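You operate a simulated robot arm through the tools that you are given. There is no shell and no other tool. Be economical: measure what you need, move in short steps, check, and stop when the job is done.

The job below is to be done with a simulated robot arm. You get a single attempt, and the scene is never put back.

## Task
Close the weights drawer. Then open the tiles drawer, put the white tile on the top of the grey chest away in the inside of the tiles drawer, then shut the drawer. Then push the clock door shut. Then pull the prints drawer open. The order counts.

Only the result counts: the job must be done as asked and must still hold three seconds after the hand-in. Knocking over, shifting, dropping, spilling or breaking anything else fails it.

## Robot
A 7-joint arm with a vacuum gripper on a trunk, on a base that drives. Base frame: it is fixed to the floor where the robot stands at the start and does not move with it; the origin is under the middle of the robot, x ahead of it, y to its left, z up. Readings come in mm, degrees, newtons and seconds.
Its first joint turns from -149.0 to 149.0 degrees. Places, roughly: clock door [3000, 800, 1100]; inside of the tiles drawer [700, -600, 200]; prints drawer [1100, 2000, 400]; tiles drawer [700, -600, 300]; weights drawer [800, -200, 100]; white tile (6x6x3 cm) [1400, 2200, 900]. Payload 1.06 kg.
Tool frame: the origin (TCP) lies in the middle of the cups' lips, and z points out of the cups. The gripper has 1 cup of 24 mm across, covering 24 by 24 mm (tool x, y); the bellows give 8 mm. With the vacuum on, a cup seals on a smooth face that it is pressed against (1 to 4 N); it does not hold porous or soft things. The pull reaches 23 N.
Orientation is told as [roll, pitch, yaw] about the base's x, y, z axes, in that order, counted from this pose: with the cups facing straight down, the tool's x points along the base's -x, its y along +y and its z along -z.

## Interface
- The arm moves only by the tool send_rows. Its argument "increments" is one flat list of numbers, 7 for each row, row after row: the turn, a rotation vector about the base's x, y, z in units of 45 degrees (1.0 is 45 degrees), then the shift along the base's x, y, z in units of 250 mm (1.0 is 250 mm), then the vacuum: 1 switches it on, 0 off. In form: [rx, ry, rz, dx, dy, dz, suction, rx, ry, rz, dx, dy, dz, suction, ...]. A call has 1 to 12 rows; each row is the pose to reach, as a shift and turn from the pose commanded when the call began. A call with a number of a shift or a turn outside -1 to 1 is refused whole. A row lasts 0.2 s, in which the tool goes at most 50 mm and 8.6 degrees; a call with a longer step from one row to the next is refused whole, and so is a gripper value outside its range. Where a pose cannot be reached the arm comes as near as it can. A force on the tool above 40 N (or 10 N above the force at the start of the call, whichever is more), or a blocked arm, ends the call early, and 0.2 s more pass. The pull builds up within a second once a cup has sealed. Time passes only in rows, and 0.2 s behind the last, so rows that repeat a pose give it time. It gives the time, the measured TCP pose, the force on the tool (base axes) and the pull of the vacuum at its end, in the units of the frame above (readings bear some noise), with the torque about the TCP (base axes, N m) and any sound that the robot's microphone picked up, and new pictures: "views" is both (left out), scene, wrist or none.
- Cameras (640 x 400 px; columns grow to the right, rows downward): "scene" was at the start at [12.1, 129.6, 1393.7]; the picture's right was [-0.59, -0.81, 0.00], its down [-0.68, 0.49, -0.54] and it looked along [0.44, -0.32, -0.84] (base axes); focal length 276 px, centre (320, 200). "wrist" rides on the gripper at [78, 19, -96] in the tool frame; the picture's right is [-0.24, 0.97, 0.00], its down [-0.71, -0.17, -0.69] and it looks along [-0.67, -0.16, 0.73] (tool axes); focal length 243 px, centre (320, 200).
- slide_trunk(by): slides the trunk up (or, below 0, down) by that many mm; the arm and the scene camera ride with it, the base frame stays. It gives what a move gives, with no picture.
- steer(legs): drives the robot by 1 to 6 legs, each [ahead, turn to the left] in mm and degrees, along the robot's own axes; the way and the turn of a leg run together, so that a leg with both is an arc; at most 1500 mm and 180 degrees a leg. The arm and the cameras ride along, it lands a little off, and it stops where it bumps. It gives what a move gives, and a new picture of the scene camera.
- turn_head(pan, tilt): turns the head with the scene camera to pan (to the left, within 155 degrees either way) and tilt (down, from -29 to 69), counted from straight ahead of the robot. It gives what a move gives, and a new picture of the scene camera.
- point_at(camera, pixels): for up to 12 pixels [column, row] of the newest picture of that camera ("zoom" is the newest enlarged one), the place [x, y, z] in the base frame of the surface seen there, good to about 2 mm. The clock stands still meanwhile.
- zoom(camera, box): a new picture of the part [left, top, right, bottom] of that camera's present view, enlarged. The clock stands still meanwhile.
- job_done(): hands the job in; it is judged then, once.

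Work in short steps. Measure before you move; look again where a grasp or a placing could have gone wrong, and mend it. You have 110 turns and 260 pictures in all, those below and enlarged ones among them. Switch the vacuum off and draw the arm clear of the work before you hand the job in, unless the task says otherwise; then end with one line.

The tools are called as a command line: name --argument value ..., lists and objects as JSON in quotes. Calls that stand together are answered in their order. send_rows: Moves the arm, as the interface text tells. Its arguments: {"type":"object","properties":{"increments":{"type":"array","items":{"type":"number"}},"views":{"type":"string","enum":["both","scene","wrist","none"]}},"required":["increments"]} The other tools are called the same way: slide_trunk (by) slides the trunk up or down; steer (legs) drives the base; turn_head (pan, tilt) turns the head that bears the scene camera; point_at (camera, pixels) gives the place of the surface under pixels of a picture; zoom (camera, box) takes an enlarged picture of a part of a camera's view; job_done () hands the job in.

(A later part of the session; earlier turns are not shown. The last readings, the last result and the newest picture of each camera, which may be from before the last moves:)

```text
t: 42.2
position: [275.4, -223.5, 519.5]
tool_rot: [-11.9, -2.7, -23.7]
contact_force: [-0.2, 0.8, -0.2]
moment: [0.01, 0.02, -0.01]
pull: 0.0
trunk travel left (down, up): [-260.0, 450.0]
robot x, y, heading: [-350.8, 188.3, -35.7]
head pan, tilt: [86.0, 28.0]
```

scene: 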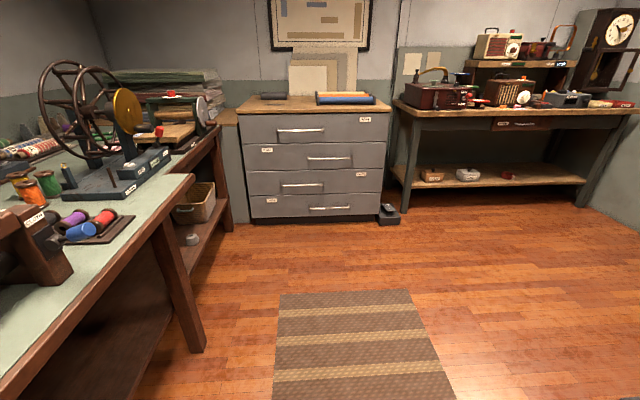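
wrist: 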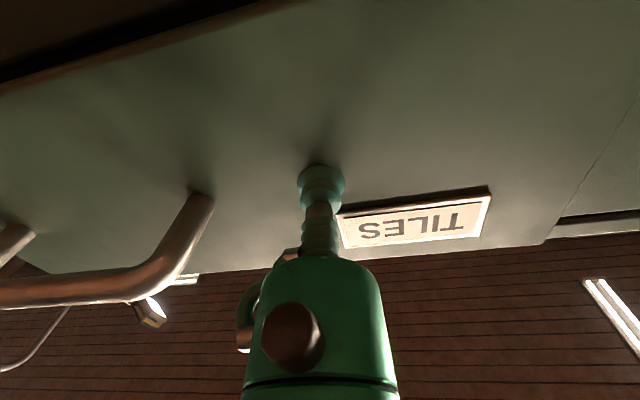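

Tool is nearly down. I raise the trunk and measure the left bench edge for a safe path.

slide_trunk --by 400

point_at --camera "scene" --pixels '[[193, 175], [203, 350], [228, 225], [217, 128], [340, 222], [345, 350], [390, 220], [405, 205]]'

```text
t: 46.0
position: [276.0, -223.7, 918.2]
tool_rot: [-11.8, -2.7, -23.7]
contact_force: [-1.7, -0.3, -0.1]
moment: [0.02, 0.04, 0.01]
pull: 0.1
trunk travel left (down, up): [-660.0, 50.0]
robot x, y, heading: [-350.1, 188.8, -35.4]
head pan, tilt: [86.0, 28.0]
```

```text
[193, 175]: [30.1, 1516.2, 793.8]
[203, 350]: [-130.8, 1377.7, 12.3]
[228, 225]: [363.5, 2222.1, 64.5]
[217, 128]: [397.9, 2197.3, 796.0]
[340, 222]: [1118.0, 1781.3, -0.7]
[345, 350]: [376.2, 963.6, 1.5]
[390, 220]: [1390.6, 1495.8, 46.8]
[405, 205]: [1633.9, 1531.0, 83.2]
```

Path is clear. I raise and tuck the arm and level the tool before driving.

send_rows --increments '[0.066, -0.013, -0.067, -0.08, 0.06, 0.15, 0, 0.132, -0.026, -0.133, -0.16, 0.12, 0.3, 0, 0.198, -0.038, -0.2, -0.24, 0.18, 0.45, 0, 0.264, -0.051, -0.267, -0.32, 0.24, 0.6, 0, 0.264, -0.051, -0.267, -0.39, 0.28, 0.76, 0]' --views "none"

steer --legs '[[0, 80.3], [1410, 0], [0, 9.4]]'

turn_head --pan 0 --tilt 30

```text
t: 47.2
position: [177.6, -154.0, 1109.8]
tool_rot: [-0.6, 1.3, -35.9]
contact_force: [0.7, -0.2, 0.8]
moment: [0.01, -0.03, -0.02]
pull: 0.0
trunk travel left (down, up): [-660.0, 50.0]
robot x, y, heading: [-353.5, 188.9, -35.6]
head pan, tilt: [86.0, 28.0]
```

```text
t: 58.6
position: [985.9, 1762.4, 1110.5]
tool_rot: [-0.5, 1.1, 55.2]
contact_force: [-0.5, -0.2, 0.3]
moment: [-0.05, -0.01, 0.01]
pull: 0.0
trunk travel left (down, up): [-660.0, 50.0]
robot x, y, heading: [654.6, 1222.8, 55.5]
head pan, tilt: [86.0, 28.0]
```

scene: 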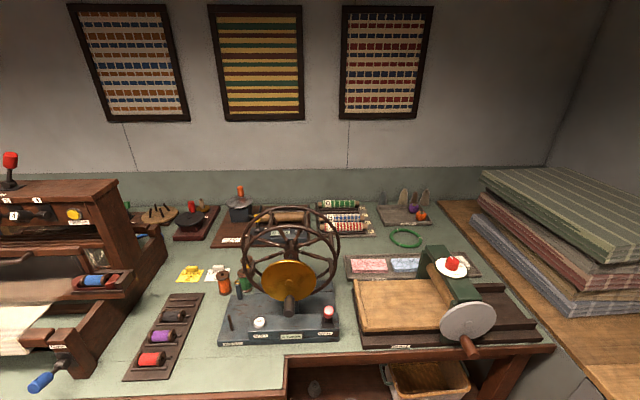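

```text
t: 60.2
position: [987.2, 1762.3, 1109.8]
tool_rot: [-0.5, 1.2, 55.1]
contact_force: [-0.7, -0.2, -0.3]
moment: [-0.02, 0.01, 0.02]
pull: 0.2
trunk travel left (down, up): [-660.0, 50.0]
robot x, y, heading: [655.0, 1226.1, 55.3]
head pan, tilt: [0.0, 30.0]
```

scene: 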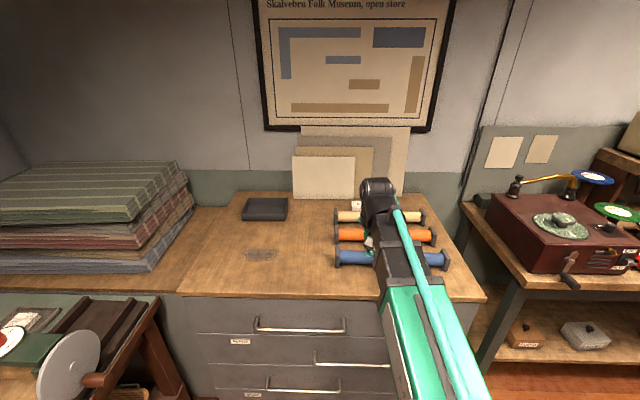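

A white thing shows at about (357,205) behind the rolls; I zoom and measure, also in the wrist view.

zoom --camera "scene" --box '[300, 170, 460, 280]'

zoom --camera "wrist" --box '[0, 0, 640, 400]'

point_at --camera "scene" --pixels '[[357, 203], [356, 209], [182, 290], [487, 295], [240, 193], [335, 255], [340, 232]]'

```text
3.64 times, centred on (380, 225) of scene
```

zoom: 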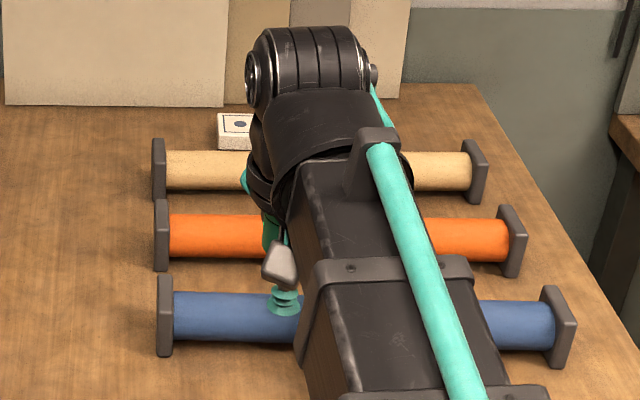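

```text
1.00 times, centred on (320, 200) of wrist (not enlarged: the box is as wide or as high as the picture)
```

zoom: 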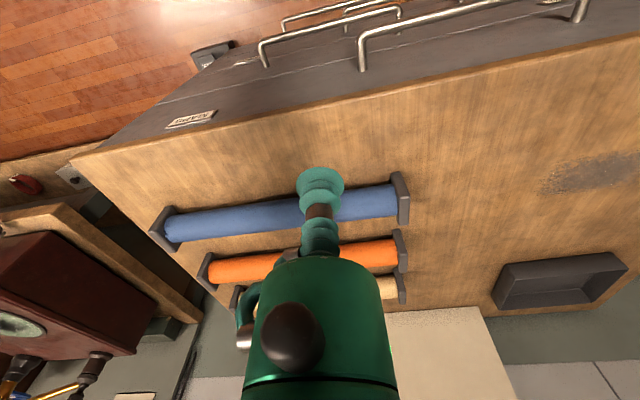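

```text
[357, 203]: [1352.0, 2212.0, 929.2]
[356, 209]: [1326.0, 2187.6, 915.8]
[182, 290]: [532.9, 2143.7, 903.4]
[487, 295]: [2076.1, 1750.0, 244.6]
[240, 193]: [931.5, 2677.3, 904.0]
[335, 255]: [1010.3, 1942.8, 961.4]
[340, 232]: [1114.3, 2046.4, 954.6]
```

The tile's top is near (1352,2212,929), behind the rolls (tops ≈ 960). It is 1217 mm away; I drive ahead 255 mm.

steer --legs '[[255, 0]]'

```text
t: 62.0
position: [1135.5, 1974.1, 1109.5]
tool_rot: [-0.5, 1.3, 55.0]
contact_force: [-0.3, 1.3, -0.2]
moment: [0.01, -0.02, -0.01]
pull: 0.1
trunk travel left (down, up): [-660.0, 50.0]
robot x, y, heading: [801.9, 1439.1, 55.0]
head pan, tilt: [0.0, 30.0]
```

scene: 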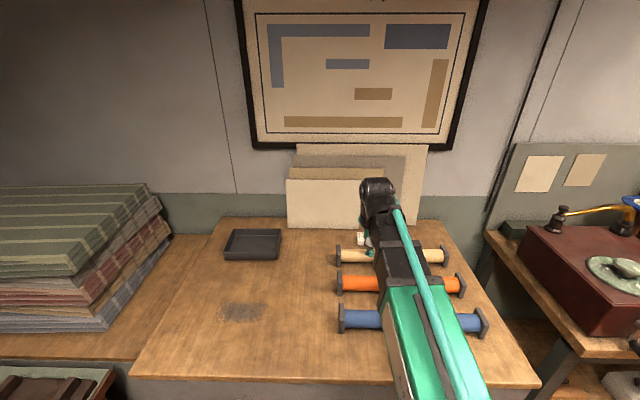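

I swing the arm left 170 mm to unveil the tile.

send_rows --increments '[0, 0, 0, -0.15, 0.1, 0, 0, 0, 0, 0, -0.3, 0.2, 0, 0, 0, 0, 0, -0.45, 0.3, 0, 0, 0, 0, 0, -0.57, 0.4, 0, 0]' --views "both"

zoom --camera "scene" --box '[290, 190, 450, 290]'

```text
t: 63.0
position: [990.3, 2075.6, 1108.5]
tool_rot: [-0.4, 1.1, 54.8]
contact_force: [0.0, 0.4, 0.5]
moment: [-0.02, 0.02, 0.04]
pull: 0.0
trunk travel left (down, up): [-660.0, 50.0]
robot x, y, heading: [803.5, 1437.2, 55.2]
head pan, tilt: [0.0, 30.0]
```

scene: 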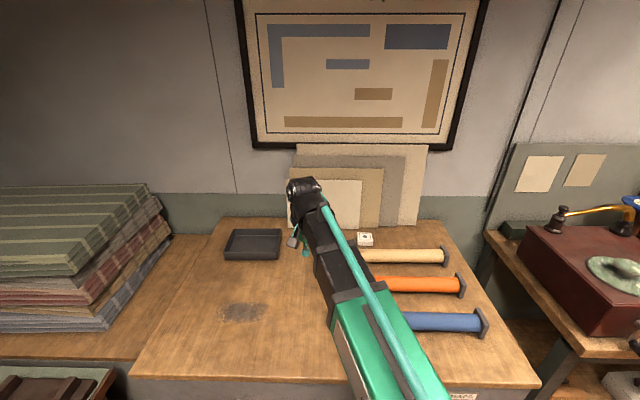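
wrist: 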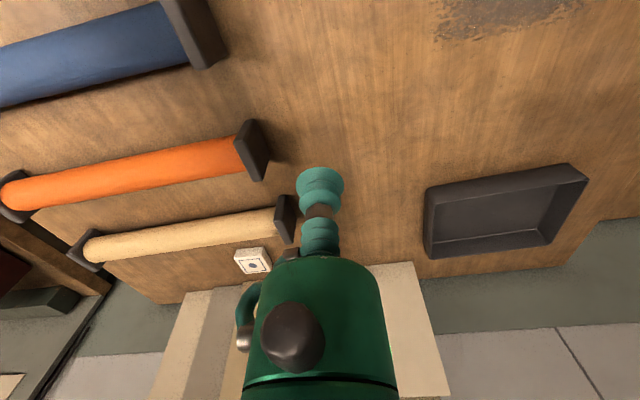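

```text
4.00 times, centred on (370, 240) of scene
```

zoom: 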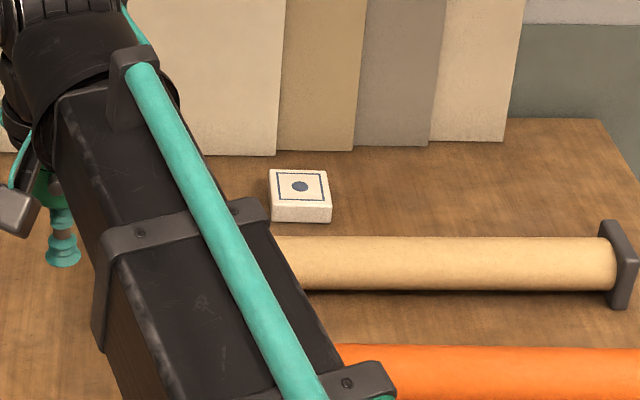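

The tile is visible at zoom (300,187). I measure its top and the surroundings.

point_at --camera "zoom" --pixels '[[300, 186], [273, 172], [325, 172], [330, 200], [274, 202], [295, 240], [420, 237], [240, 155], [320, 155], [345, 145], [610, 222]]'

point_at --camera "wrist" --pixels '[[253, 265], [284, 200], [230, 222], [200, 292]]'

```text
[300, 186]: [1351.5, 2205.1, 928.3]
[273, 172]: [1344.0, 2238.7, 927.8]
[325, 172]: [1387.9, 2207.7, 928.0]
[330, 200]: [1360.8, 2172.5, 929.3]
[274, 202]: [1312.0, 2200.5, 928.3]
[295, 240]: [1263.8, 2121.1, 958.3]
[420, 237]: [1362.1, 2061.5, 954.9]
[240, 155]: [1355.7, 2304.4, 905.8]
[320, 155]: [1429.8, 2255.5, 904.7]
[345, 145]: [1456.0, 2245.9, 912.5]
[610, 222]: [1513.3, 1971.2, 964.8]
```

```text
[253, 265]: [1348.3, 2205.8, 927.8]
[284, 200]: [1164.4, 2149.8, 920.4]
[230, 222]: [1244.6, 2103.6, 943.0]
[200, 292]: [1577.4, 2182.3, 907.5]
```

Tile centre (1351,2205), top z 928; boards stand ~80 mm behind it. I move over it at height first.

send_rows --increments '[0, 0, 0, 0.16, 0.058, 0, 0, 0, 0, 0, 0.32, 0.116, 0, 0, 0, 0, 0, 0.48, 0.174, 0, 0, 0, 0, 0, 0.64, 0.232, 0, 0, 0, 0, 0, 0.8, 0.29, 0, 0, 0, 0, 0, 0.96, 0.35, 0, 0]' --views "none"

send_rows --increments '[0, 0, 0, 0.12, 0.04, -0.05, 0, 0, 0, 0, 0.24, 0.085, -0.13, 0, 0, 0, 0, 0.36, 0.126, -0.24, 0, 0, 0, 0, 0.484, 0.168, -0.36, 0, 0, 0, 0, 0.484, 0.168, -0.44, 0]' --views "both"

```text
t: 64.4
position: [1231.6, 2162.1, 1109.3]
tool_rot: [-0.5, 1.3, 55.0]
contact_force: [1.3, -1.1, -0.1]
moment: [0.0, -0.01, 0.01]
pull: 0.0
trunk travel left (down, up): [-660.0, 50.0]
robot x, y, heading: [801.1, 1440.6, 55.0]
head pan, tilt: [0.0, 30.0]
```

```text
t: 65.6
position: [1352.8, 2202.1, 1000.4]
tool_rot: [-0.5, 1.2, 55.0]
contact_force: [-0.2, 0.6, 0.2]
moment: [-0.01, 0.03, 0.0]
pull: 0.1
trunk travel left (down, up): [-660.0, 50.0]
robot x, y, heading: [803.1, 1435.9, 55.4]
head pan, tilt: [0.0, 30.0]
```

scene: 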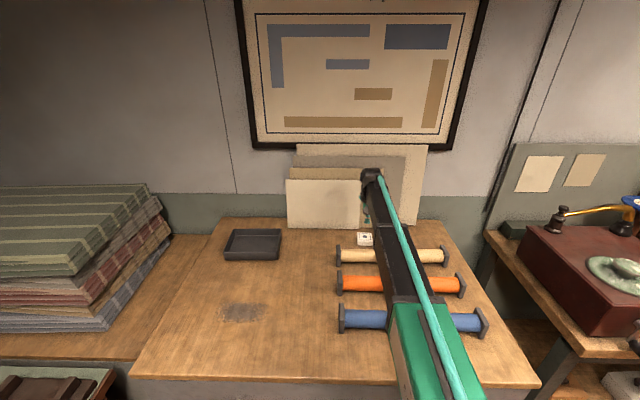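
wrist: 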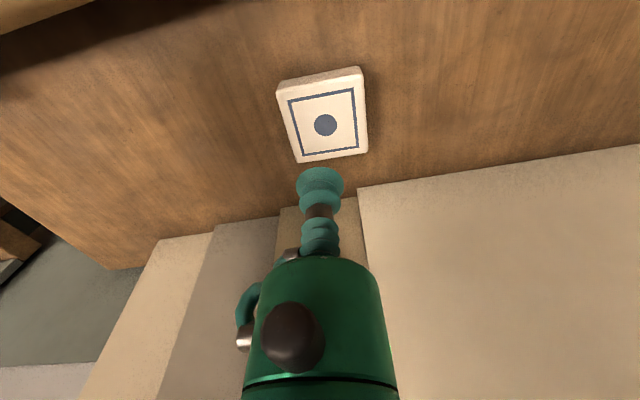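

Directly above the tile. I descend with vacuum on and press lightly.

send_rows --increments '[0, 0, 0, 0, 0.008, -0.12, 0, 0, 0, 0, 0, 0.008, -0.24, 1, 0, 0, 0, 0, 0.008, -0.276, 1, 0, 0, 0, 0, 0.008, -0.296, 1, 0, 0, 0, 0, 0.008, -0.3, 1, 0, 0, 0, 0, 0.008, -0.3, 1]' --views "wrist"

```text
t: 67.0
position: [1351.8, 2204.6, 926.5]
tool_rot: [-0.5, 1.1, 55.1]
contact_force: [-1.4, -0.5, 17.1]
moment: [0.18, -0.03, 0.0]
pull: 22.5
trunk travel left (down, up): [-660.0, 50.0]
robot x, y, heading: [803.0, 1441.6, 55.3]
head pan, tilt: [0.0, 30.0]
```

wrist: 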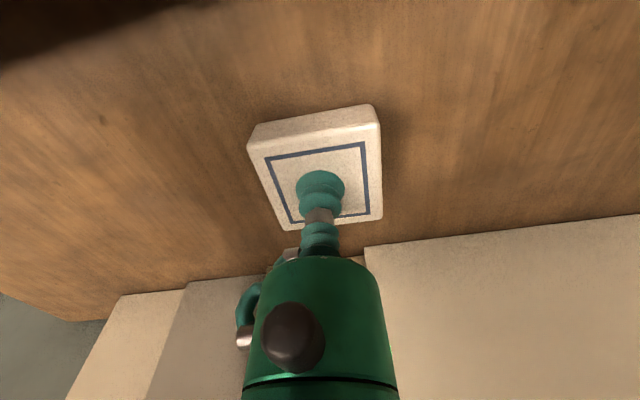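

Sealed. I lift 180 mm straight up, then draw back toward the robot.

send_rows --increments '[0, 0, 0, 0, 0, 0.06, 1, 0, 0, 0, 0, 0, 0.16, 1, 0, 0, 0, 0, 0, 0.3, 1, 0, 0, 0, 0, 0, 0.46, 1, 0, 0, 0, 0, 0, 0.6, 1, 0, 0, 0, -0.06, -0.09, 0.7, 1, 0, 0, 0, -0.15, -0.22, 0.72, 1, 0, 0, 0, -0.25, -0.37, 0.72, 1, 0, 0, 0, -0.35, -0.52, 0.72, 1, 0, 0, 0, -0.45, -0.67, 0.72, 1, 0, 0, 0, -0.55, -0.82, 0.72, 1]' --views "both"

```text
t: 69.4
position: [1214.9, 2002.2, 1105.2]
tool_rot: [-0.5, 1.3, 55.0]
contact_force: [0.2, -0.7, -1.7]
moment: [0.0, 0.01, 0.02]
pull: 22.6
trunk travel left (down, up): [-660.0, 50.0]
robot x, y, heading: [807.5, 1435.7, 55.1]
head pan, tilt: [0.0, 30.0]
```

scene: 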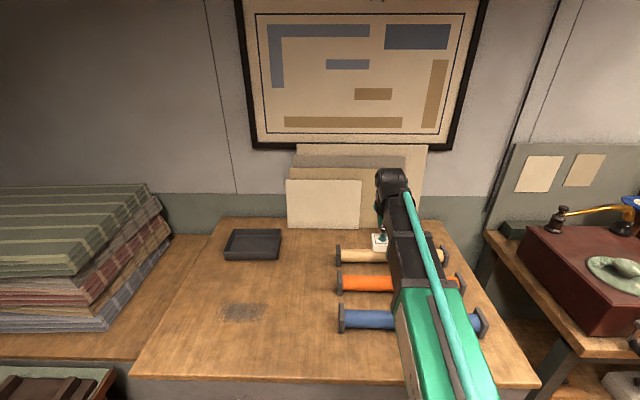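
wrist: 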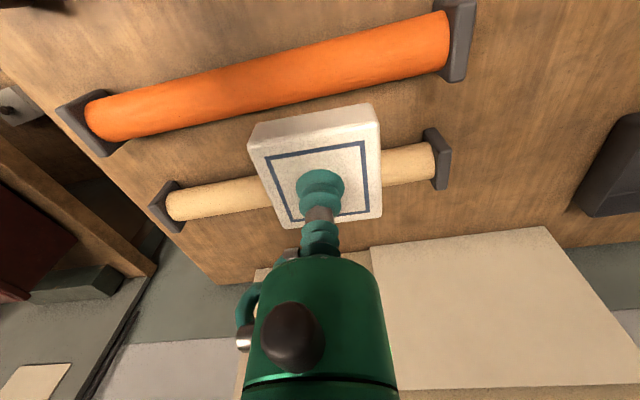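

The tile is held. I back away along the straight line to the green cabinet and turn to face it.

steer --legs '[[0, 3.3], [-860, 0], [-862, 0], [0, -94.1]]'

turn_head --pan 0 --tilt 45

```text
t: 82.6
position: [465.7, -454.6, 1105.4]
tool_rot: [-0.5, 1.3, -34.2]
contact_force: [0.4, 0.1, -2.4]
moment: [0.01, 0.04, 0.02]
pull: 22.6
trunk travel left (down, up): [-660.0, 50.0]
robot x, y, heading: [-104.9, -51.8, -34.1]
head pan, tilt: [0.0, 30.0]
```

scene: 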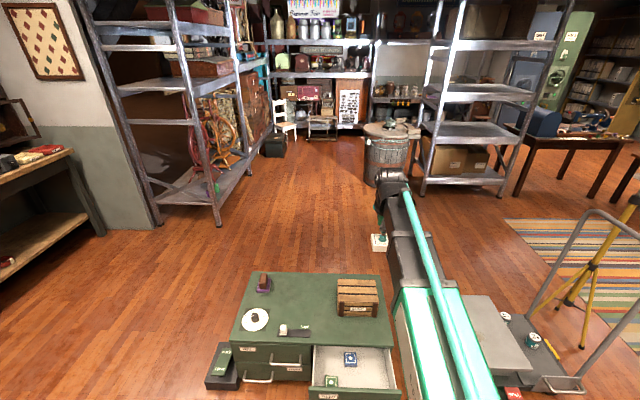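

```text
t: 83.4
position: [466.9, -454.6, 1105.9]
tool_rot: [-0.5, 1.3, -34.1]
contact_force: [0.6, 0.9, -1.9]
moment: [-0.02, -0.01, 0.0]
pull: 22.7
trunk travel left (down, up): [-660.0, 50.0]
robot x, y, heading: [-104.6, -50.6, -34.1]
head pan, tilt: [0.0, 45.0]
```

scene: 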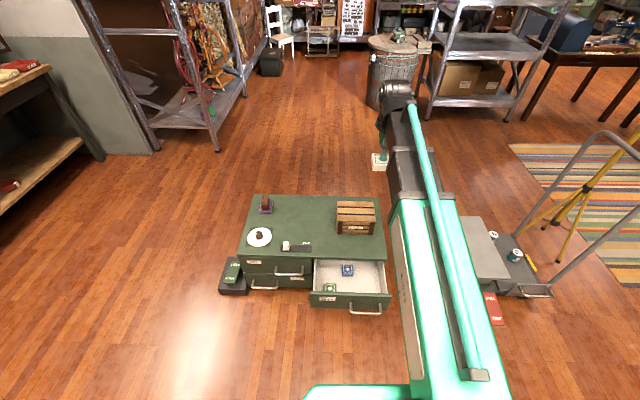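

The drawer also holds a green tile near the front left. I zoom to choose a free spot on its floor.

zoom --camera "scene" --box '[290, 240, 410, 320]'

point_at --camera "zoom" --pixels '[[205, 262], [305, 155], [400, 190], [440, 180], [400, 235], [350, 255], [500, 260], [130, 290], [515, 295], [480, 150], [135, 170], [300, 290]]'

```text
5.00 times, centred on (350, 280) of scene
```

zoom: 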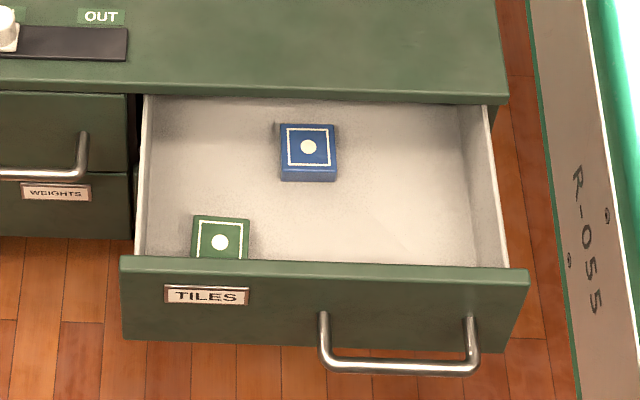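

```text
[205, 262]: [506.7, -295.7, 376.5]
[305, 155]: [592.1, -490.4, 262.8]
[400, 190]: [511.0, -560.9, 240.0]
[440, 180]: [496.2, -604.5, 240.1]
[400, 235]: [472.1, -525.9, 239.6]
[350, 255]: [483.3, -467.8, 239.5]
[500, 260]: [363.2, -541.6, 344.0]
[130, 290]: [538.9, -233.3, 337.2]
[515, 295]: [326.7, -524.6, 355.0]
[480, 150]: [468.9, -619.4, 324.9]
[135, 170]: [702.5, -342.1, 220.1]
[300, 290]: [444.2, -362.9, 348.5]
```

Free spot at (476,-520), floor z 239.5, tile 24 mm thick. I align laterally and lower the trunk.

send_rows --increments '[0, 0, -0.02, 0.02, -0.13, 0, 1, 0, 0, -0.035, 0.038, -0.262, 0, 1, 0, 0, -0.035, 0.038, -0.262, 0, 1]' --views "none"

slide_trunk --by -400

slide_trunk --by -160

send_rows --increments '[0, 0, 0, 0, 0, -0.1, 1, 0, 0, 0, 0, 0, -0.2, 1, 0, 0, 0, 0, 0, -0.3, 1, 0, 0, 0, 0, 0, -0.4, 1, 0, 0, 0, 0, 0, -0.5, 1]' --views "both"

```text
t: 84.2
position: [473.5, -520.4, 1103.9]
tool_rot: [-0.5, 1.3, -35.8]
contact_force: [0.9, 0.1, -1.8]
moment: [-0.01, -0.01, -0.01]
pull: 23.4
trunk travel left (down, up): [-660.0, 50.0]
robot x, y, heading: [-109.1, -51.3, -34.0]
head pan, tilt: [0.0, 45.0]
```

```text
t: 88.0
position: [473.1, -521.3, 704.6]
tool_rot: [-0.5, 1.2, -35.7]
contact_force: [0.9, 0.1, -2.4]
moment: [0.0, -0.01, -0.02]
pull: 22.9
trunk travel left (down, up): [-260.0, 450.0]
robot x, y, heading: [-102.8, -51.7, -34.0]
head pan, tilt: [0.0, 45.0]
```

```text
t: 89.8
position: [472.4, -521.6, 545.3]
tool_rot: [-0.5, 1.2, -35.9]
contact_force: [-0.2, 0.8, -2.1]
moment: [0.0, 0.01, -0.02]
pull: 22.8
trunk travel left (down, up): [-100.0, 610.0]
robot x, y, heading: [-102.8, -49.3, -34.1]
head pan, tilt: [0.0, 45.0]
```

```text
t: 91.0
position: [473.4, -518.5, 418.8]
tool_rot: [-0.5, 1.2, -35.7]
contact_force: [-0.2, 0.7, -1.6]
moment: [0.0, 0.04, 0.03]
pull: 22.5
trunk travel left (down, up): [-100.0, 610.0]
robot x, y, heading: [-103.7, -48.7, -33.9]
head pan, tilt: [0.0, 45.0]
```

scene: 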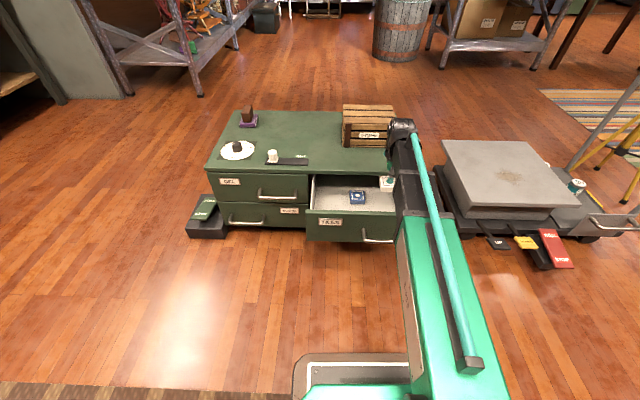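
wrist: 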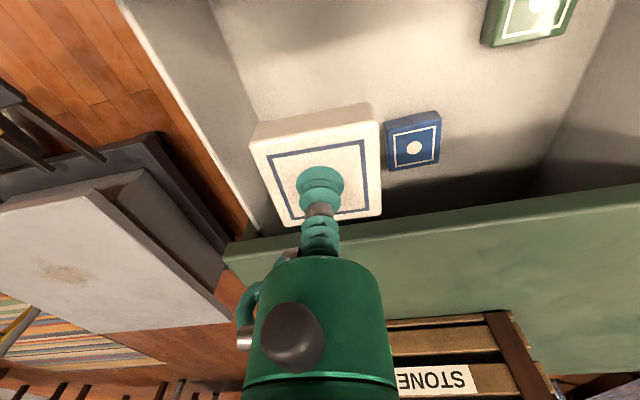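

The tile is above the free area. I descend to contact (~z 264).

send_rows --increments '[0, 0, 0, 0, 0, -0.18, 1, 0, 0, 0, 0, 0, -0.36, 1, 0, 0, 0, 0, 0, -0.5, 1, 0, 0, 0, 0, 0, -0.57, 1, 0, 0, 0, 0, 0, -0.6, 1, 0, 0, 0, 0, 0, -0.615, 1, 0, 0, 0, 0, 0, -0.622, 1]' --views "none"

```text
t: 92.6
position: [473.1, -520.4, 264.2]
tool_rot: [-0.4, 1.2, -35.8]
contact_force: [-1.6, 0.5, 10.8]
moment: [-0.03, -0.13, -0.03]
pull: 23.0
trunk travel left (down, up): [-100.0, 610.0]
robot x, y, heading: [-107.1, -48.6, -34.2]
head pan, tilt: [0.0, 45.0]
```

Contact at 11 N. I release the vacuum, wait, and rise.

send_rows --increments '[0, 0, 0, 0, 0, 0.004, 0, 0, 0, 0, 0, 0, 0.004, 0, 0, 0, 0, 0, 0, 0.004, 0, 0, 0, 0, 0, 0, 0.004, 0, 0, 0, 0, 0, 0, 0.06, 0, 0, 0, 0, 0, 0, 0.2, 0, 0, 0, 0, 0, 0, 0.38, 0, 0, 0, 0, 0, 0, 0.56, 0, 0, 0, 0, 0, 0, 0.74, 0]' --views "both"

```text
t: 94.6
position: [472.3, -516.6, 448.8]
tool_rot: [-0.4, 1.3, -35.8]
contact_force: [-0.1, -0.9, 1.0]
moment: [-0.02, 0.0, -0.01]
pull: 0.1
trunk travel left (down, up): [-100.0, 610.0]
robot x, y, heading: [-112.0, -50.2, -33.8]
head pan, tilt: [0.0, 45.0]
```

scene: 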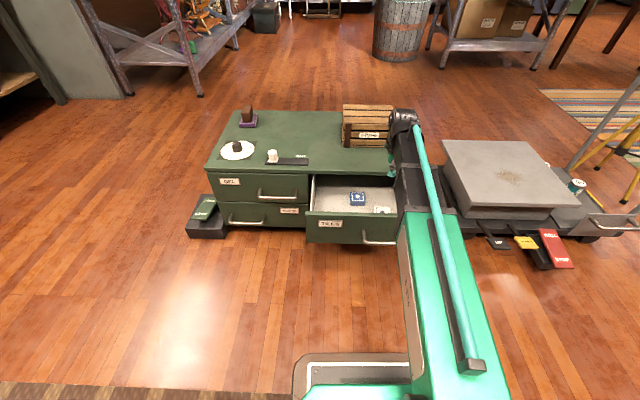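
wrist: 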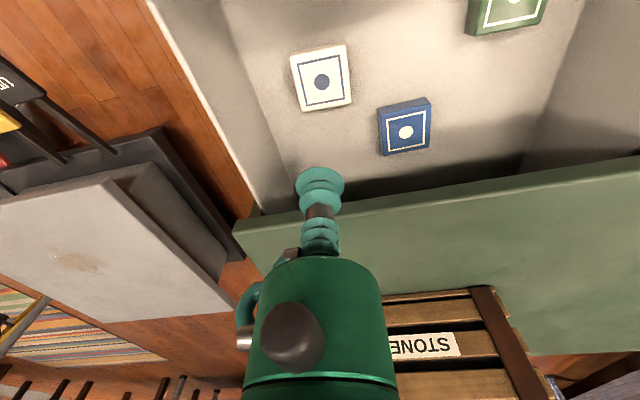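

The white tile lies flat in the drawer. I back the base 80 mm with a small heading fix, to prepare pushing the drawer shut.

steer --legs '[[-80, 0], [0, -1.8]]'

zoom --camera "scene" --box '[270, 150, 430, 260]'

point_at --camera "zoom" --pixels '[[150, 250], [215, 260], [265, 270], [300, 265], [350, 260], [250, 300]]'

```text
t: 96.1
position: [391.4, -489.8, 448.5]
tool_rot: [-0.5, 1.1, -37.6]
contact_force: [0.4, 0.0, -0.2]
moment: [-0.01, 0.01, -0.03]
pull: 0.0
trunk travel left (down, up): [-100.0, 610.0]
robot x, y, heading: [-169.0, -7.0, -35.9]
head pan, tilt: [0.0, 45.0]
```

scene: 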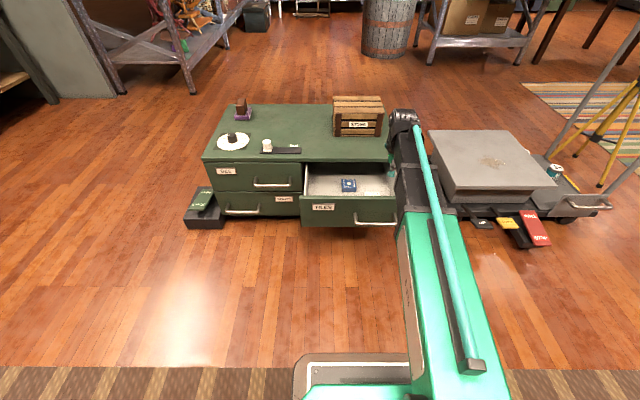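

```text
3.64 times, centred on (350, 205) of scene
```

zoom: 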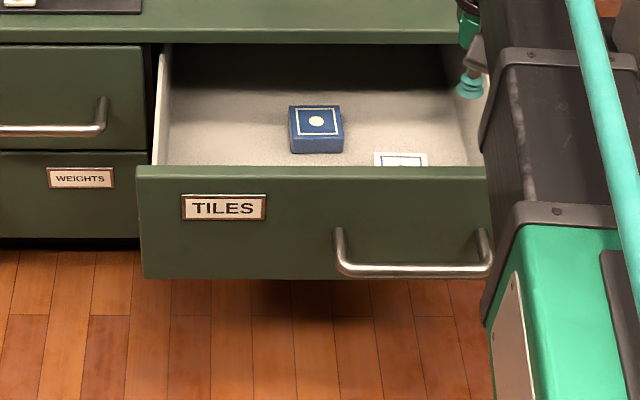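

```text
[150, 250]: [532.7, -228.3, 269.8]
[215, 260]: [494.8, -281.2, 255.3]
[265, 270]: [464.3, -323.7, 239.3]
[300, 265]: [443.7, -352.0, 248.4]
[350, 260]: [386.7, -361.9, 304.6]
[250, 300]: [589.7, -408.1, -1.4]
```

Push point: n≈-566, u≈-27, z≈300 between label and handle. I move out ahead of the front tilting 45°, then descend.

send_rows --increments '[-0.097, -0.135, 0, 0, 0.12, 0.05, 0, -0.193, -0.27, 0, 0, 0.25, 0.08, 0, -0.29, -0.405, 0, 0, 0.38, 0.08, 0, -0.387, -0.54, 0, 0, 0.52, 0.08, 0, -0.483, -0.675, 0, 0.015, 0.65, 0.08, 0, -0.58, -0.81, 0, 0.015, 0.72, 0.04, 0, -0.58, -0.81, 0, 0.015, 0.72, -0.14, 0, -0.58, -0.81, 0, 0.015, 0.72, -0.32, 0, -0.58, -0.81, 0, 0.015, 0.72, -0.48, 0, -0.58, -0.81, 0, 0.015, 0.72, -0.6, 0]' --views "both"

```text
t: 98.3
position: [394.7, -311.1, 301.5]
tool_rot: [1.6, -43.6, -38.4]
contact_force: [-0.7, 0.6, 0.3]
moment: [0.01, -0.02, 0.01]
pull: 0.0
out of reach, approached as far as the arm can: row 6, 7, 8, 9
trunk travel left (down, up): [-100.0, 610.0]
robot x, y, heading: [-174.1, -4.3, -36.0]
head pan, tilt: [0.0, 45.0]
```

scene: 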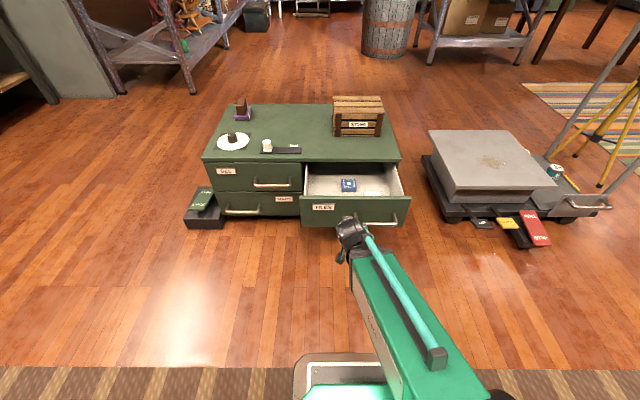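
wrist: 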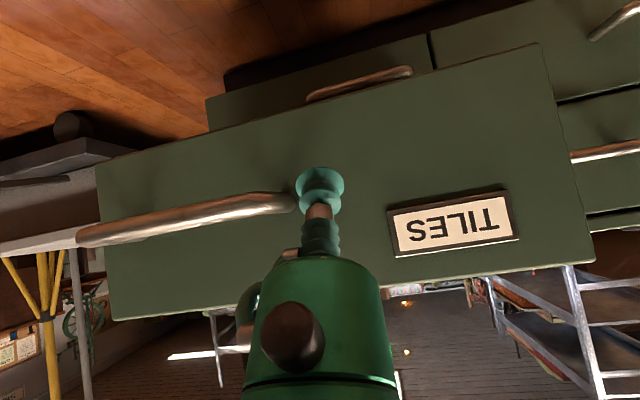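

Aligned. I push the drawer shut along (0.81,-0.58), about 255 mm, shifting 8 mm away from the handle.

send_rows --increments '[0, 0, 0, 0.089, -0.024, 0, 0, 0, 0, 0, 0.159, -0.074, 0, 0, 0, 0, 0, 0.229, -0.125, 0, 0, 0, 0, 0, 0.299, -0.175, 0, 0, 0, 0, 0, 0.369, -0.225, 0, 0, 0, 0, 0, 0.439, -0.276, 0, 0, 0, 0, 0, 0.509, -0.326, 0, 0, 0, 0, 0, 0.579, -0.376, 0, 0, 0, 0, 0, 0.649, -0.426, 0, 0, 0, 0, 0, 0.719, -0.477, 0, 0, 0, 0, 0, 0.789, -0.527, 0, 0, 0, 0, 0, 0.84, -0.564, 0, 0]' --views "both"

```text
t: 100.9
position: [606.4, -450.9, 296.6]
tool_rot: [1.5, -43.6, -38.5]
contact_force: [-2.6, 1.1, 0.7]
moment: [0.0, -0.01, -0.01]
pull: 0.1
trunk travel left (down, up): [-100.0, 610.0]
robot x, y, heading: [-172.0, -5.0, -35.7]
head pan, tilt: [0.0, 45.0]
```

scene: 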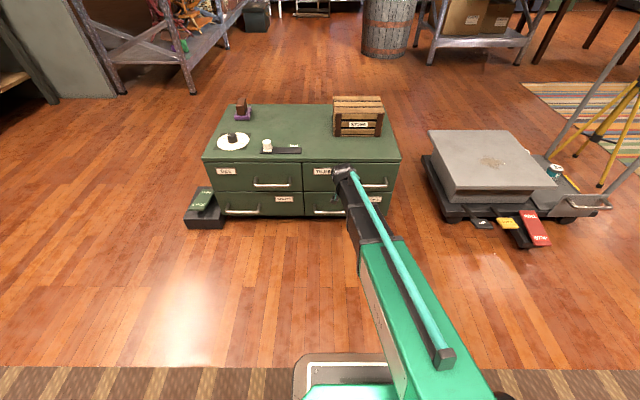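
wrist: 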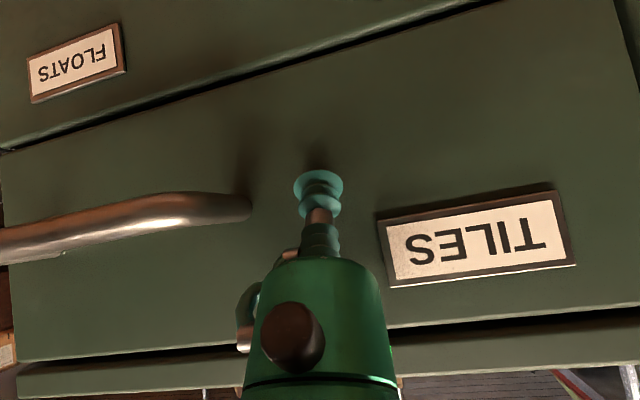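

n≈-755; a few mm remain. I push slightly further till the force rises.

send_rows --increments '[0, 0, 0, 0.013, -0.009, 0, 0, 0, 0, 0, 0.026, -0.019, 0, 0, 0, 0, 0, 0.036, -0.026, 0, 0, 0, 0, 0, 0.045, -0.033, 0, 0]' --views "none"

zoom --camera "scene" --box '[180, 90, 420, 240]'

point_at --camera "scene" --pixels '[[310, 167], [292, 170], [385, 172], [310, 200], [230, 200]]'

```text
t: 101.7
position: [608.7, -454.2, 296.8]
tool_rot: [1.4, -42.9, -38.4]
contact_force: [-5.7, 3.6, 1.4]
moment: [-0.05, -0.06, -0.01]
pull: 0.0
trunk travel left (down, up): [-100.0, 610.0]
robot x, y, heading: [-171.2, -8.5, -35.9]
head pan, tilt: [0.0, 45.0]
stopped in row 4: the force on the tool passed its limit at 45 N (the readings are from after the stop); the commanded pose is now the measured one
```

```text
2.67 times, centred on (300, 165) of scene
```

zoom: 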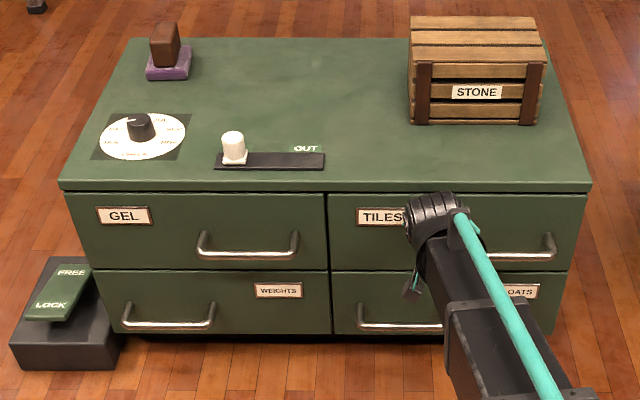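

```text
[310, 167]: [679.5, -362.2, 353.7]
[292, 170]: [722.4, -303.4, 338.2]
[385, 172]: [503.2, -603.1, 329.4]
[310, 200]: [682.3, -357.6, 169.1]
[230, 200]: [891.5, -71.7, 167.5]
```

The tiles drawer is flush. I back off the arm and base, raise the trunk, and look toward the clock.

send_rows --increments '[0, 0, 0, -0.13, 0.093, 0, 0, 0, 0, 0, -0.26, 0.187, 0, 0, 0, 0, 0, -0.39, 0.28, 0.05, 0]' --views "none"

steer --legs '[[-150, 0]]'

slide_trunk --by 400

turn_head --pan 52 --tilt 10

```text
t: 102.5
position: [511.9, -382.3, 309.5]
tool_rot: [1.5, -43.0, -38.4]
contact_force: [-0.7, -0.7, -0.5]
moment: [-0.02, -0.02, -0.01]
pull: 0.1
trunk travel left (down, up): [-100.0, 610.0]
robot x, y, heading: [-169.7, -7.3, -35.5]
head pan, tilt: [0.0, 45.0]
```

```text
t: 103.9
position: [390.8, -295.9, 308.7]
tool_rot: [1.4, -43.0, -38.5]
contact_force: [-0.3, 0.5, 0.8]
moment: [0.0, 0.0, 0.03]
pull: 0.1
trunk travel left (down, up): [-100.0, 610.0]
robot x, y, heading: [-293.4, 81.5, -35.9]
head pan, tilt: [0.0, 45.0]
```

scene: 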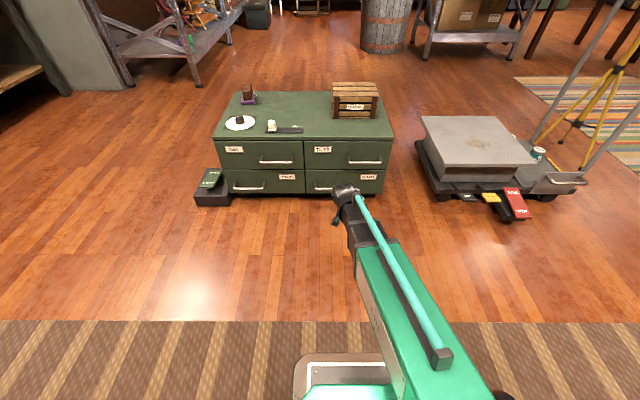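

```text
t: 107.7
position: [390.2, -295.9, 709.4]
tool_rot: [1.5, -43.0, -38.5]
contact_force: [0.4, 0.2, -1.5]
moment: [0.03, -0.05, 0.03]
pull: 0.0
trunk travel left (down, up): [-500.0, 210.0]
robot x, y, heading: [-289.9, 84.4, -35.7]
head pan, tilt: [0.0, 45.0]
```

```text
t: 108.9
position: [389.4, -297.1, 708.9]
tool_rot: [1.3, -42.9, -38.5]
contact_force: [0.5, -0.4, 0.3]
moment: [-0.01, 0.01, -0.01]
pull: 0.1
trunk travel left (down, up): [-500.0, 210.0]
robot x, y, heading: [-290.9, 82.0, -35.9]
head pan, tilt: [52.0, 10.0]
```

scene: 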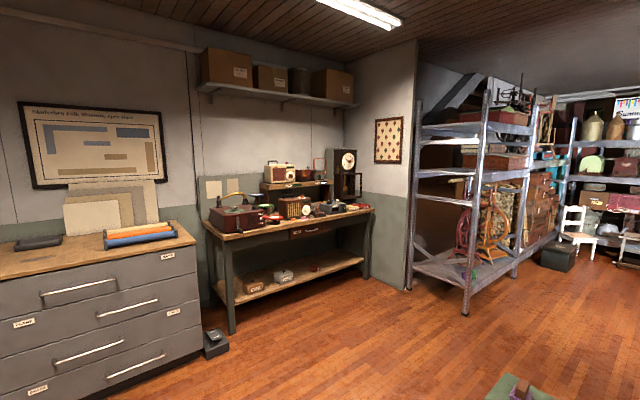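

zoom --camera "scene" --box '[260, 130, 420, 240]'

point_at --camera "scene" --pixels '[[330, 160], [345, 185], [357, 185], [361, 185], [205, 230], [373, 208], [370, 275], [232, 330], [415, 270], [465, 312], [348, 160], [335, 205]]'

```text
3.64 times, centred on (340, 185) of scene
```

zoom: 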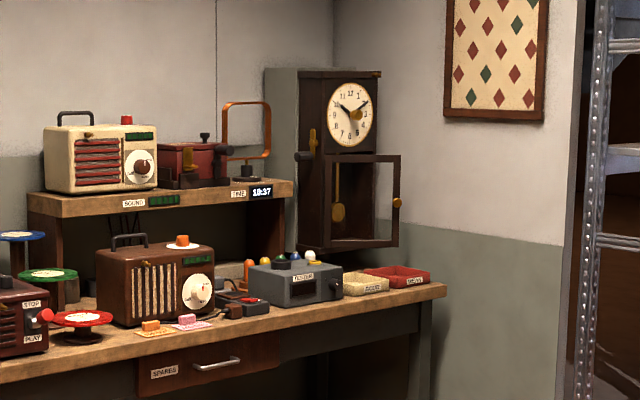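

```text
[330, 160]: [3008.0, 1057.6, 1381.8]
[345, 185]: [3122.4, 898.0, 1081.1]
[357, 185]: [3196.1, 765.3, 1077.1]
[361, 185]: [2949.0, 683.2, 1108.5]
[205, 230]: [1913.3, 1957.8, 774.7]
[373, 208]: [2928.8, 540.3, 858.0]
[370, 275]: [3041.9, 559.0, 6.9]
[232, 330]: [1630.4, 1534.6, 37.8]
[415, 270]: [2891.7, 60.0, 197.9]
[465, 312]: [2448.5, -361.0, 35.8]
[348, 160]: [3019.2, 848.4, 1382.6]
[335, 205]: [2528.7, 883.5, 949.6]
```

The clock door stands open with knob near (2949,683,1108). I raise and tuck the arm, then drive around to a vantage point near (2100,400).

send_rows --increments '[0, 0, 0, -0.05, 0.035, 0.15, 0, 0, 0, 0, -0.1, 0.07, 0.3, 0, 0, 0, 0, -0.15, 0.105, 0.45, 0, 0, 0, 0, -0.2, 0.14, 0.6, 0]' --views "none"

slide_trunk --by 200

steer --legs '[[0, 67.9], [1168, 0], [0, -44], [1430, 0]]'

turn_head --pan 30 --tilt 18

```text
t: 109.9
position: [339.3, -263.8, 860.2]
tool_rot: [1.3, -43.0, -38.4]
contact_force: [0.1, 0.2, -0.4]
moment: [0.01, 0.03, 0.01]
pull: 0.0
trunk travel left (down, up): [-500.0, 210.0]
robot x, y, heading: [-294.3, 83.3, -35.6]
head pan, tilt: [52.0, 10.0]
```

```text
t: 112.1
position: [340.0, -263.6, 1060.8]
tool_rot: [1.4, -43.0, -38.5]
contact_force: [0.4, 0.8, -0.2]
moment: [0.0, -0.02, -0.02]
pull: 0.1
trunk travel left (down, up): [-700.0, 10.0]
robot x, y, heading: [-295.8, 84.1, -35.9]
head pan, tilt: [52.0, 10.0]
```

```text
t: 129.5
position: [2766.4, 385.6, 1059.4]
tool_rot: [1.5, -43.0, -14.1]
contact_force: [-0.3, 0.7, 0.1]
moment: [0.0, 0.0, 0.03]
pull: 0.1
trunk travel left (down, up): [-700.0, 10.0]
robot x, y, heading: [2048.9, 440.4, -11.5]
head pan, tilt: [52.0, 10.0]
```

scene: 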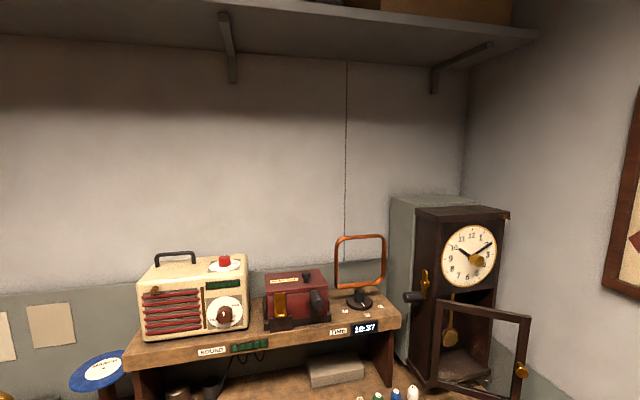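

```text
t: 130.3
position: [2766.9, 385.6, 1059.9]
tool_rot: [1.3, -43.0, -14.2]
contact_force: [0.5, 0.1, -0.1]
moment: [0.0, 0.03, 0.0]
pull: 0.0
trunk travel left (down, up): [-700.0, 10.0]
robot x, y, heading: [2050.1, 436.5, -11.2]
head pan, tilt: [30.0, 18.0]
```

scene: 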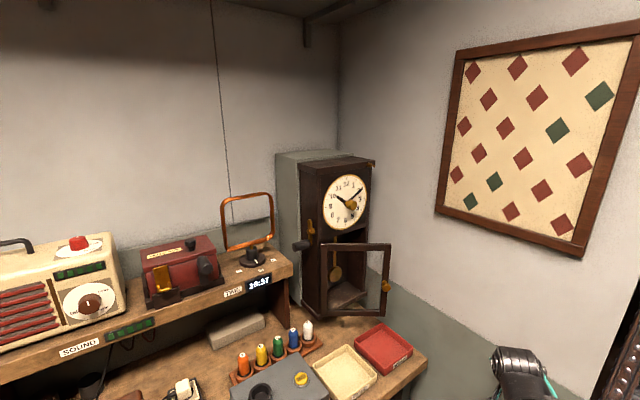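

Now the door is clear: hinged at its left edge (321,280), knob at (386,287). I zoom and measure.

zoom --camera "scene" --box '[270, 140, 440, 350]'

point_at --camera "scene" --pixels '[[324, 250], [324, 308], [388, 247], [382, 312], [386, 287], [355, 246], [350, 318], [309, 200], [368, 185], [367, 235], [345, 295], [312, 235]]'

```text
1.90 times, centred on (355, 245) of scene
```

zoom: 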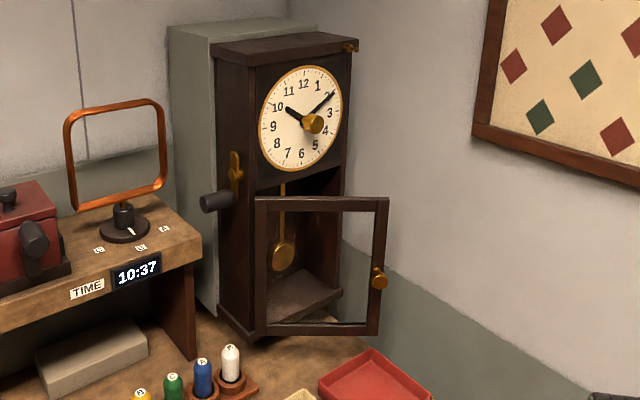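

```text
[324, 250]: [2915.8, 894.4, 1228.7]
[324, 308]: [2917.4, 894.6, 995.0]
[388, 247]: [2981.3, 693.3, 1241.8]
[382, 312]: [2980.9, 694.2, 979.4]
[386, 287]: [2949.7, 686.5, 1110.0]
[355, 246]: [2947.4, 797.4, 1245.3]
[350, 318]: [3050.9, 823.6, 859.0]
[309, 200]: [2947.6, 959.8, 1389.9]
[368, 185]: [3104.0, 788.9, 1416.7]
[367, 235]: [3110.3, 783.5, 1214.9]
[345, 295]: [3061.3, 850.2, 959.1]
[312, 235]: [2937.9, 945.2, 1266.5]
```

Door: hinge (2916,895), free edge (2981,694), ~40° open; I will push its right stile at z≈1190. I check the wall position to plan a safe drive.

point_at --camera "scene" --pixels '[[420, 250], [430, 300], [560, 290], [460, 350], [600, 330], [420, 365], [380, 345], [340, 370], [300, 335], [250, 230], [388, 270], [378, 270]]'

```text
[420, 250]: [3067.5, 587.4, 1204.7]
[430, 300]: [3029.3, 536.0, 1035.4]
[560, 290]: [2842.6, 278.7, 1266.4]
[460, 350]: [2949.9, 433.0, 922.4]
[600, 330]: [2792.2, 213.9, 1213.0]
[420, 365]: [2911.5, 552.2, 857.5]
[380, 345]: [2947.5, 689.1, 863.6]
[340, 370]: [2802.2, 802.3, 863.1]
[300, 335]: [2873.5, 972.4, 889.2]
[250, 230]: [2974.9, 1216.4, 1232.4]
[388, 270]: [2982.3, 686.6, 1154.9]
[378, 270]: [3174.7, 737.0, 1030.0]
```

The right wall is near, but driving straight ahead 200 mm works if the arm is first swung left. I yaw the tool to 28° and move it left and up, then pitch to horizontal.

send_rows --increments '[0, 0, 0.155, -0.033, 0.158, 0.067, 0, 0, 0, 0.31, -0.067, 0.317, 0.133, 0, 0, 0, 0.465, -0.1, 0.475, 0.2, 0, 0, 0, 0.62, -0.133, 0.633, 0.267, 0, 0, 0, 0.78, -0.167, 0.79, 0.333, 0, 0, 0, 0.94, -0.2, 0.95, 0.4, 0]' --views "none"

send_rows --increments '[0.081, -0.153, 0, 0, 0.05, 0.02, 0, 0.163, -0.307, 0, 0, 0.1, 0.04, 0, 0.245, -0.461, 0, -0.02, 0.15, 0.06, 0, 0.327, -0.615, 0, -0.04, 0.2, 0.08, 0, 0.408, -0.768, 0, -0.06, 0.25, 0.1, 0, 0.49, -0.922, 0, -0.07, 0.31, 0.12, 0, 0.49, -0.922, 0, -0.07, 0.31, 0.12, 0]' --views "both"

```text
t: 131.8
position: [2718.1, 625.2, 1162.0]
tool_rot: [1.4, -43.0, 28.4]
contact_force: [-0.8, 0.6, -0.2]
moment: [0.04, 0.0, -0.01]
pull: 0.0
trunk travel left (down, up): [-700.0, 10.0]
robot x, y, heading: [2048.2, 438.1, -11.5]
head pan, tilt: [30.0, 18.0]
```

```text
t: 133.3
position: [2715.7, 707.6, 1189.9]
tool_rot: [-68.3, -89.7, 97.9]
contact_force: [0.2, 0.7, 1.2]
moment: [-0.01, 0.02, 0.01]
pull: 0.1
out of reach, approached as far as the arm can: row 4, 5, 6, 7
trunk travel left (down, up): [-700.0, 10.0]
robot x, y, heading: [2048.2, 437.6, -11.5]
head pan, tilt: [30.0, 18.0]
```

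scene: 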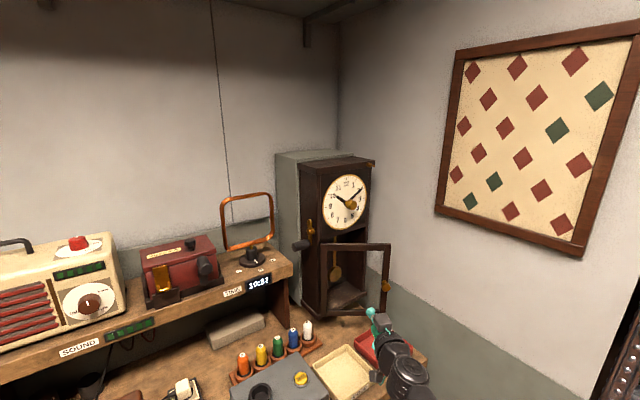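
wrist: 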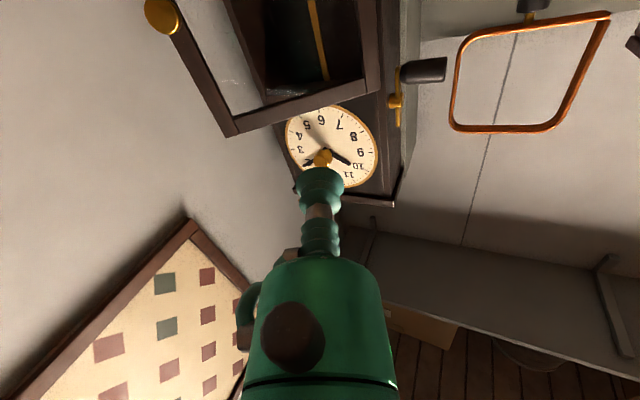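

Tool is horizontal pointing ~29°. I drive ahead 180 mm.

steer --legs '[[180, 0]]'

zoom --camera "wrist" --box '[0, 0, 640, 400]'

```text
t: 134.9
position: [2895.2, 668.8, 1189.1]
tool_rot: [-50.3, -89.8, 79.8]
contact_force: [-0.1, -0.6, -0.1]
moment: [0.02, -0.04, -0.01]
pull: 0.1
trunk travel left (down, up): [-700.0, 10.0]
robot x, y, heading: [2229.0, 402.9, -11.5]
head pan, tilt: [30.0, 18.0]
```

scene: 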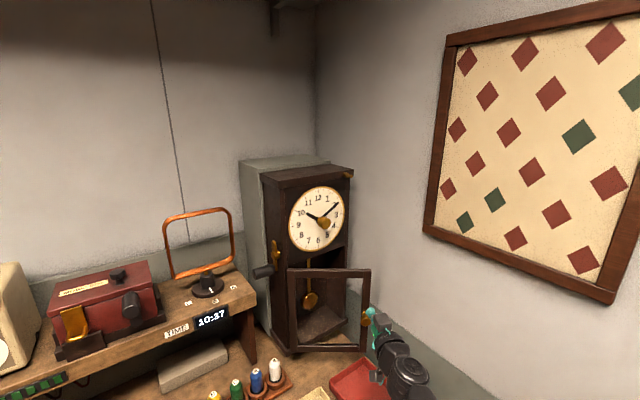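

```text
1.00 times, centred on (320, 200) of wrist (not enlarged: the box is as wide or as high as the picture)
```

zoom: 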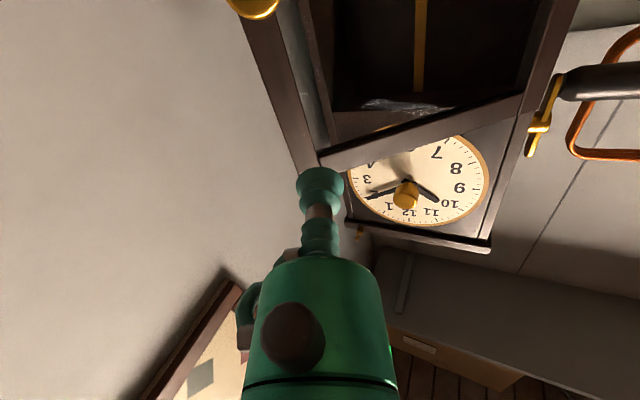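

I measure the stile in the wrist view to aim properly.

point_at --camera "wrist" --pixels '[[265, 60], [280, 110], [302, 150], [400, 140], [500, 110], [250, 8], [340, 158]]'

```text
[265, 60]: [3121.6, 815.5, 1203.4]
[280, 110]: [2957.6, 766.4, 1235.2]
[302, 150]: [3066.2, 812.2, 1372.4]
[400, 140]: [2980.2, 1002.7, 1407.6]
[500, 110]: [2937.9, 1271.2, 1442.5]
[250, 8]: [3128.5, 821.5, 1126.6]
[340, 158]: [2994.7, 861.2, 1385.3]
```

The wrist picture was stale; I use the zoom picture instead.

point_at --camera "zoom" --pixels '[[265, 60], [280, 110], [302, 150], [400, 140], [500, 110], [250, 8], [340, 158]]'

```text
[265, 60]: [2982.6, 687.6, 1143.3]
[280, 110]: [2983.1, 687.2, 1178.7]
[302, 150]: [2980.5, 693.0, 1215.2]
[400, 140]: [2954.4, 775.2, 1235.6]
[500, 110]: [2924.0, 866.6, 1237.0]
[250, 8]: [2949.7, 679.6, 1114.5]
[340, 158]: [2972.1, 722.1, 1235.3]
```

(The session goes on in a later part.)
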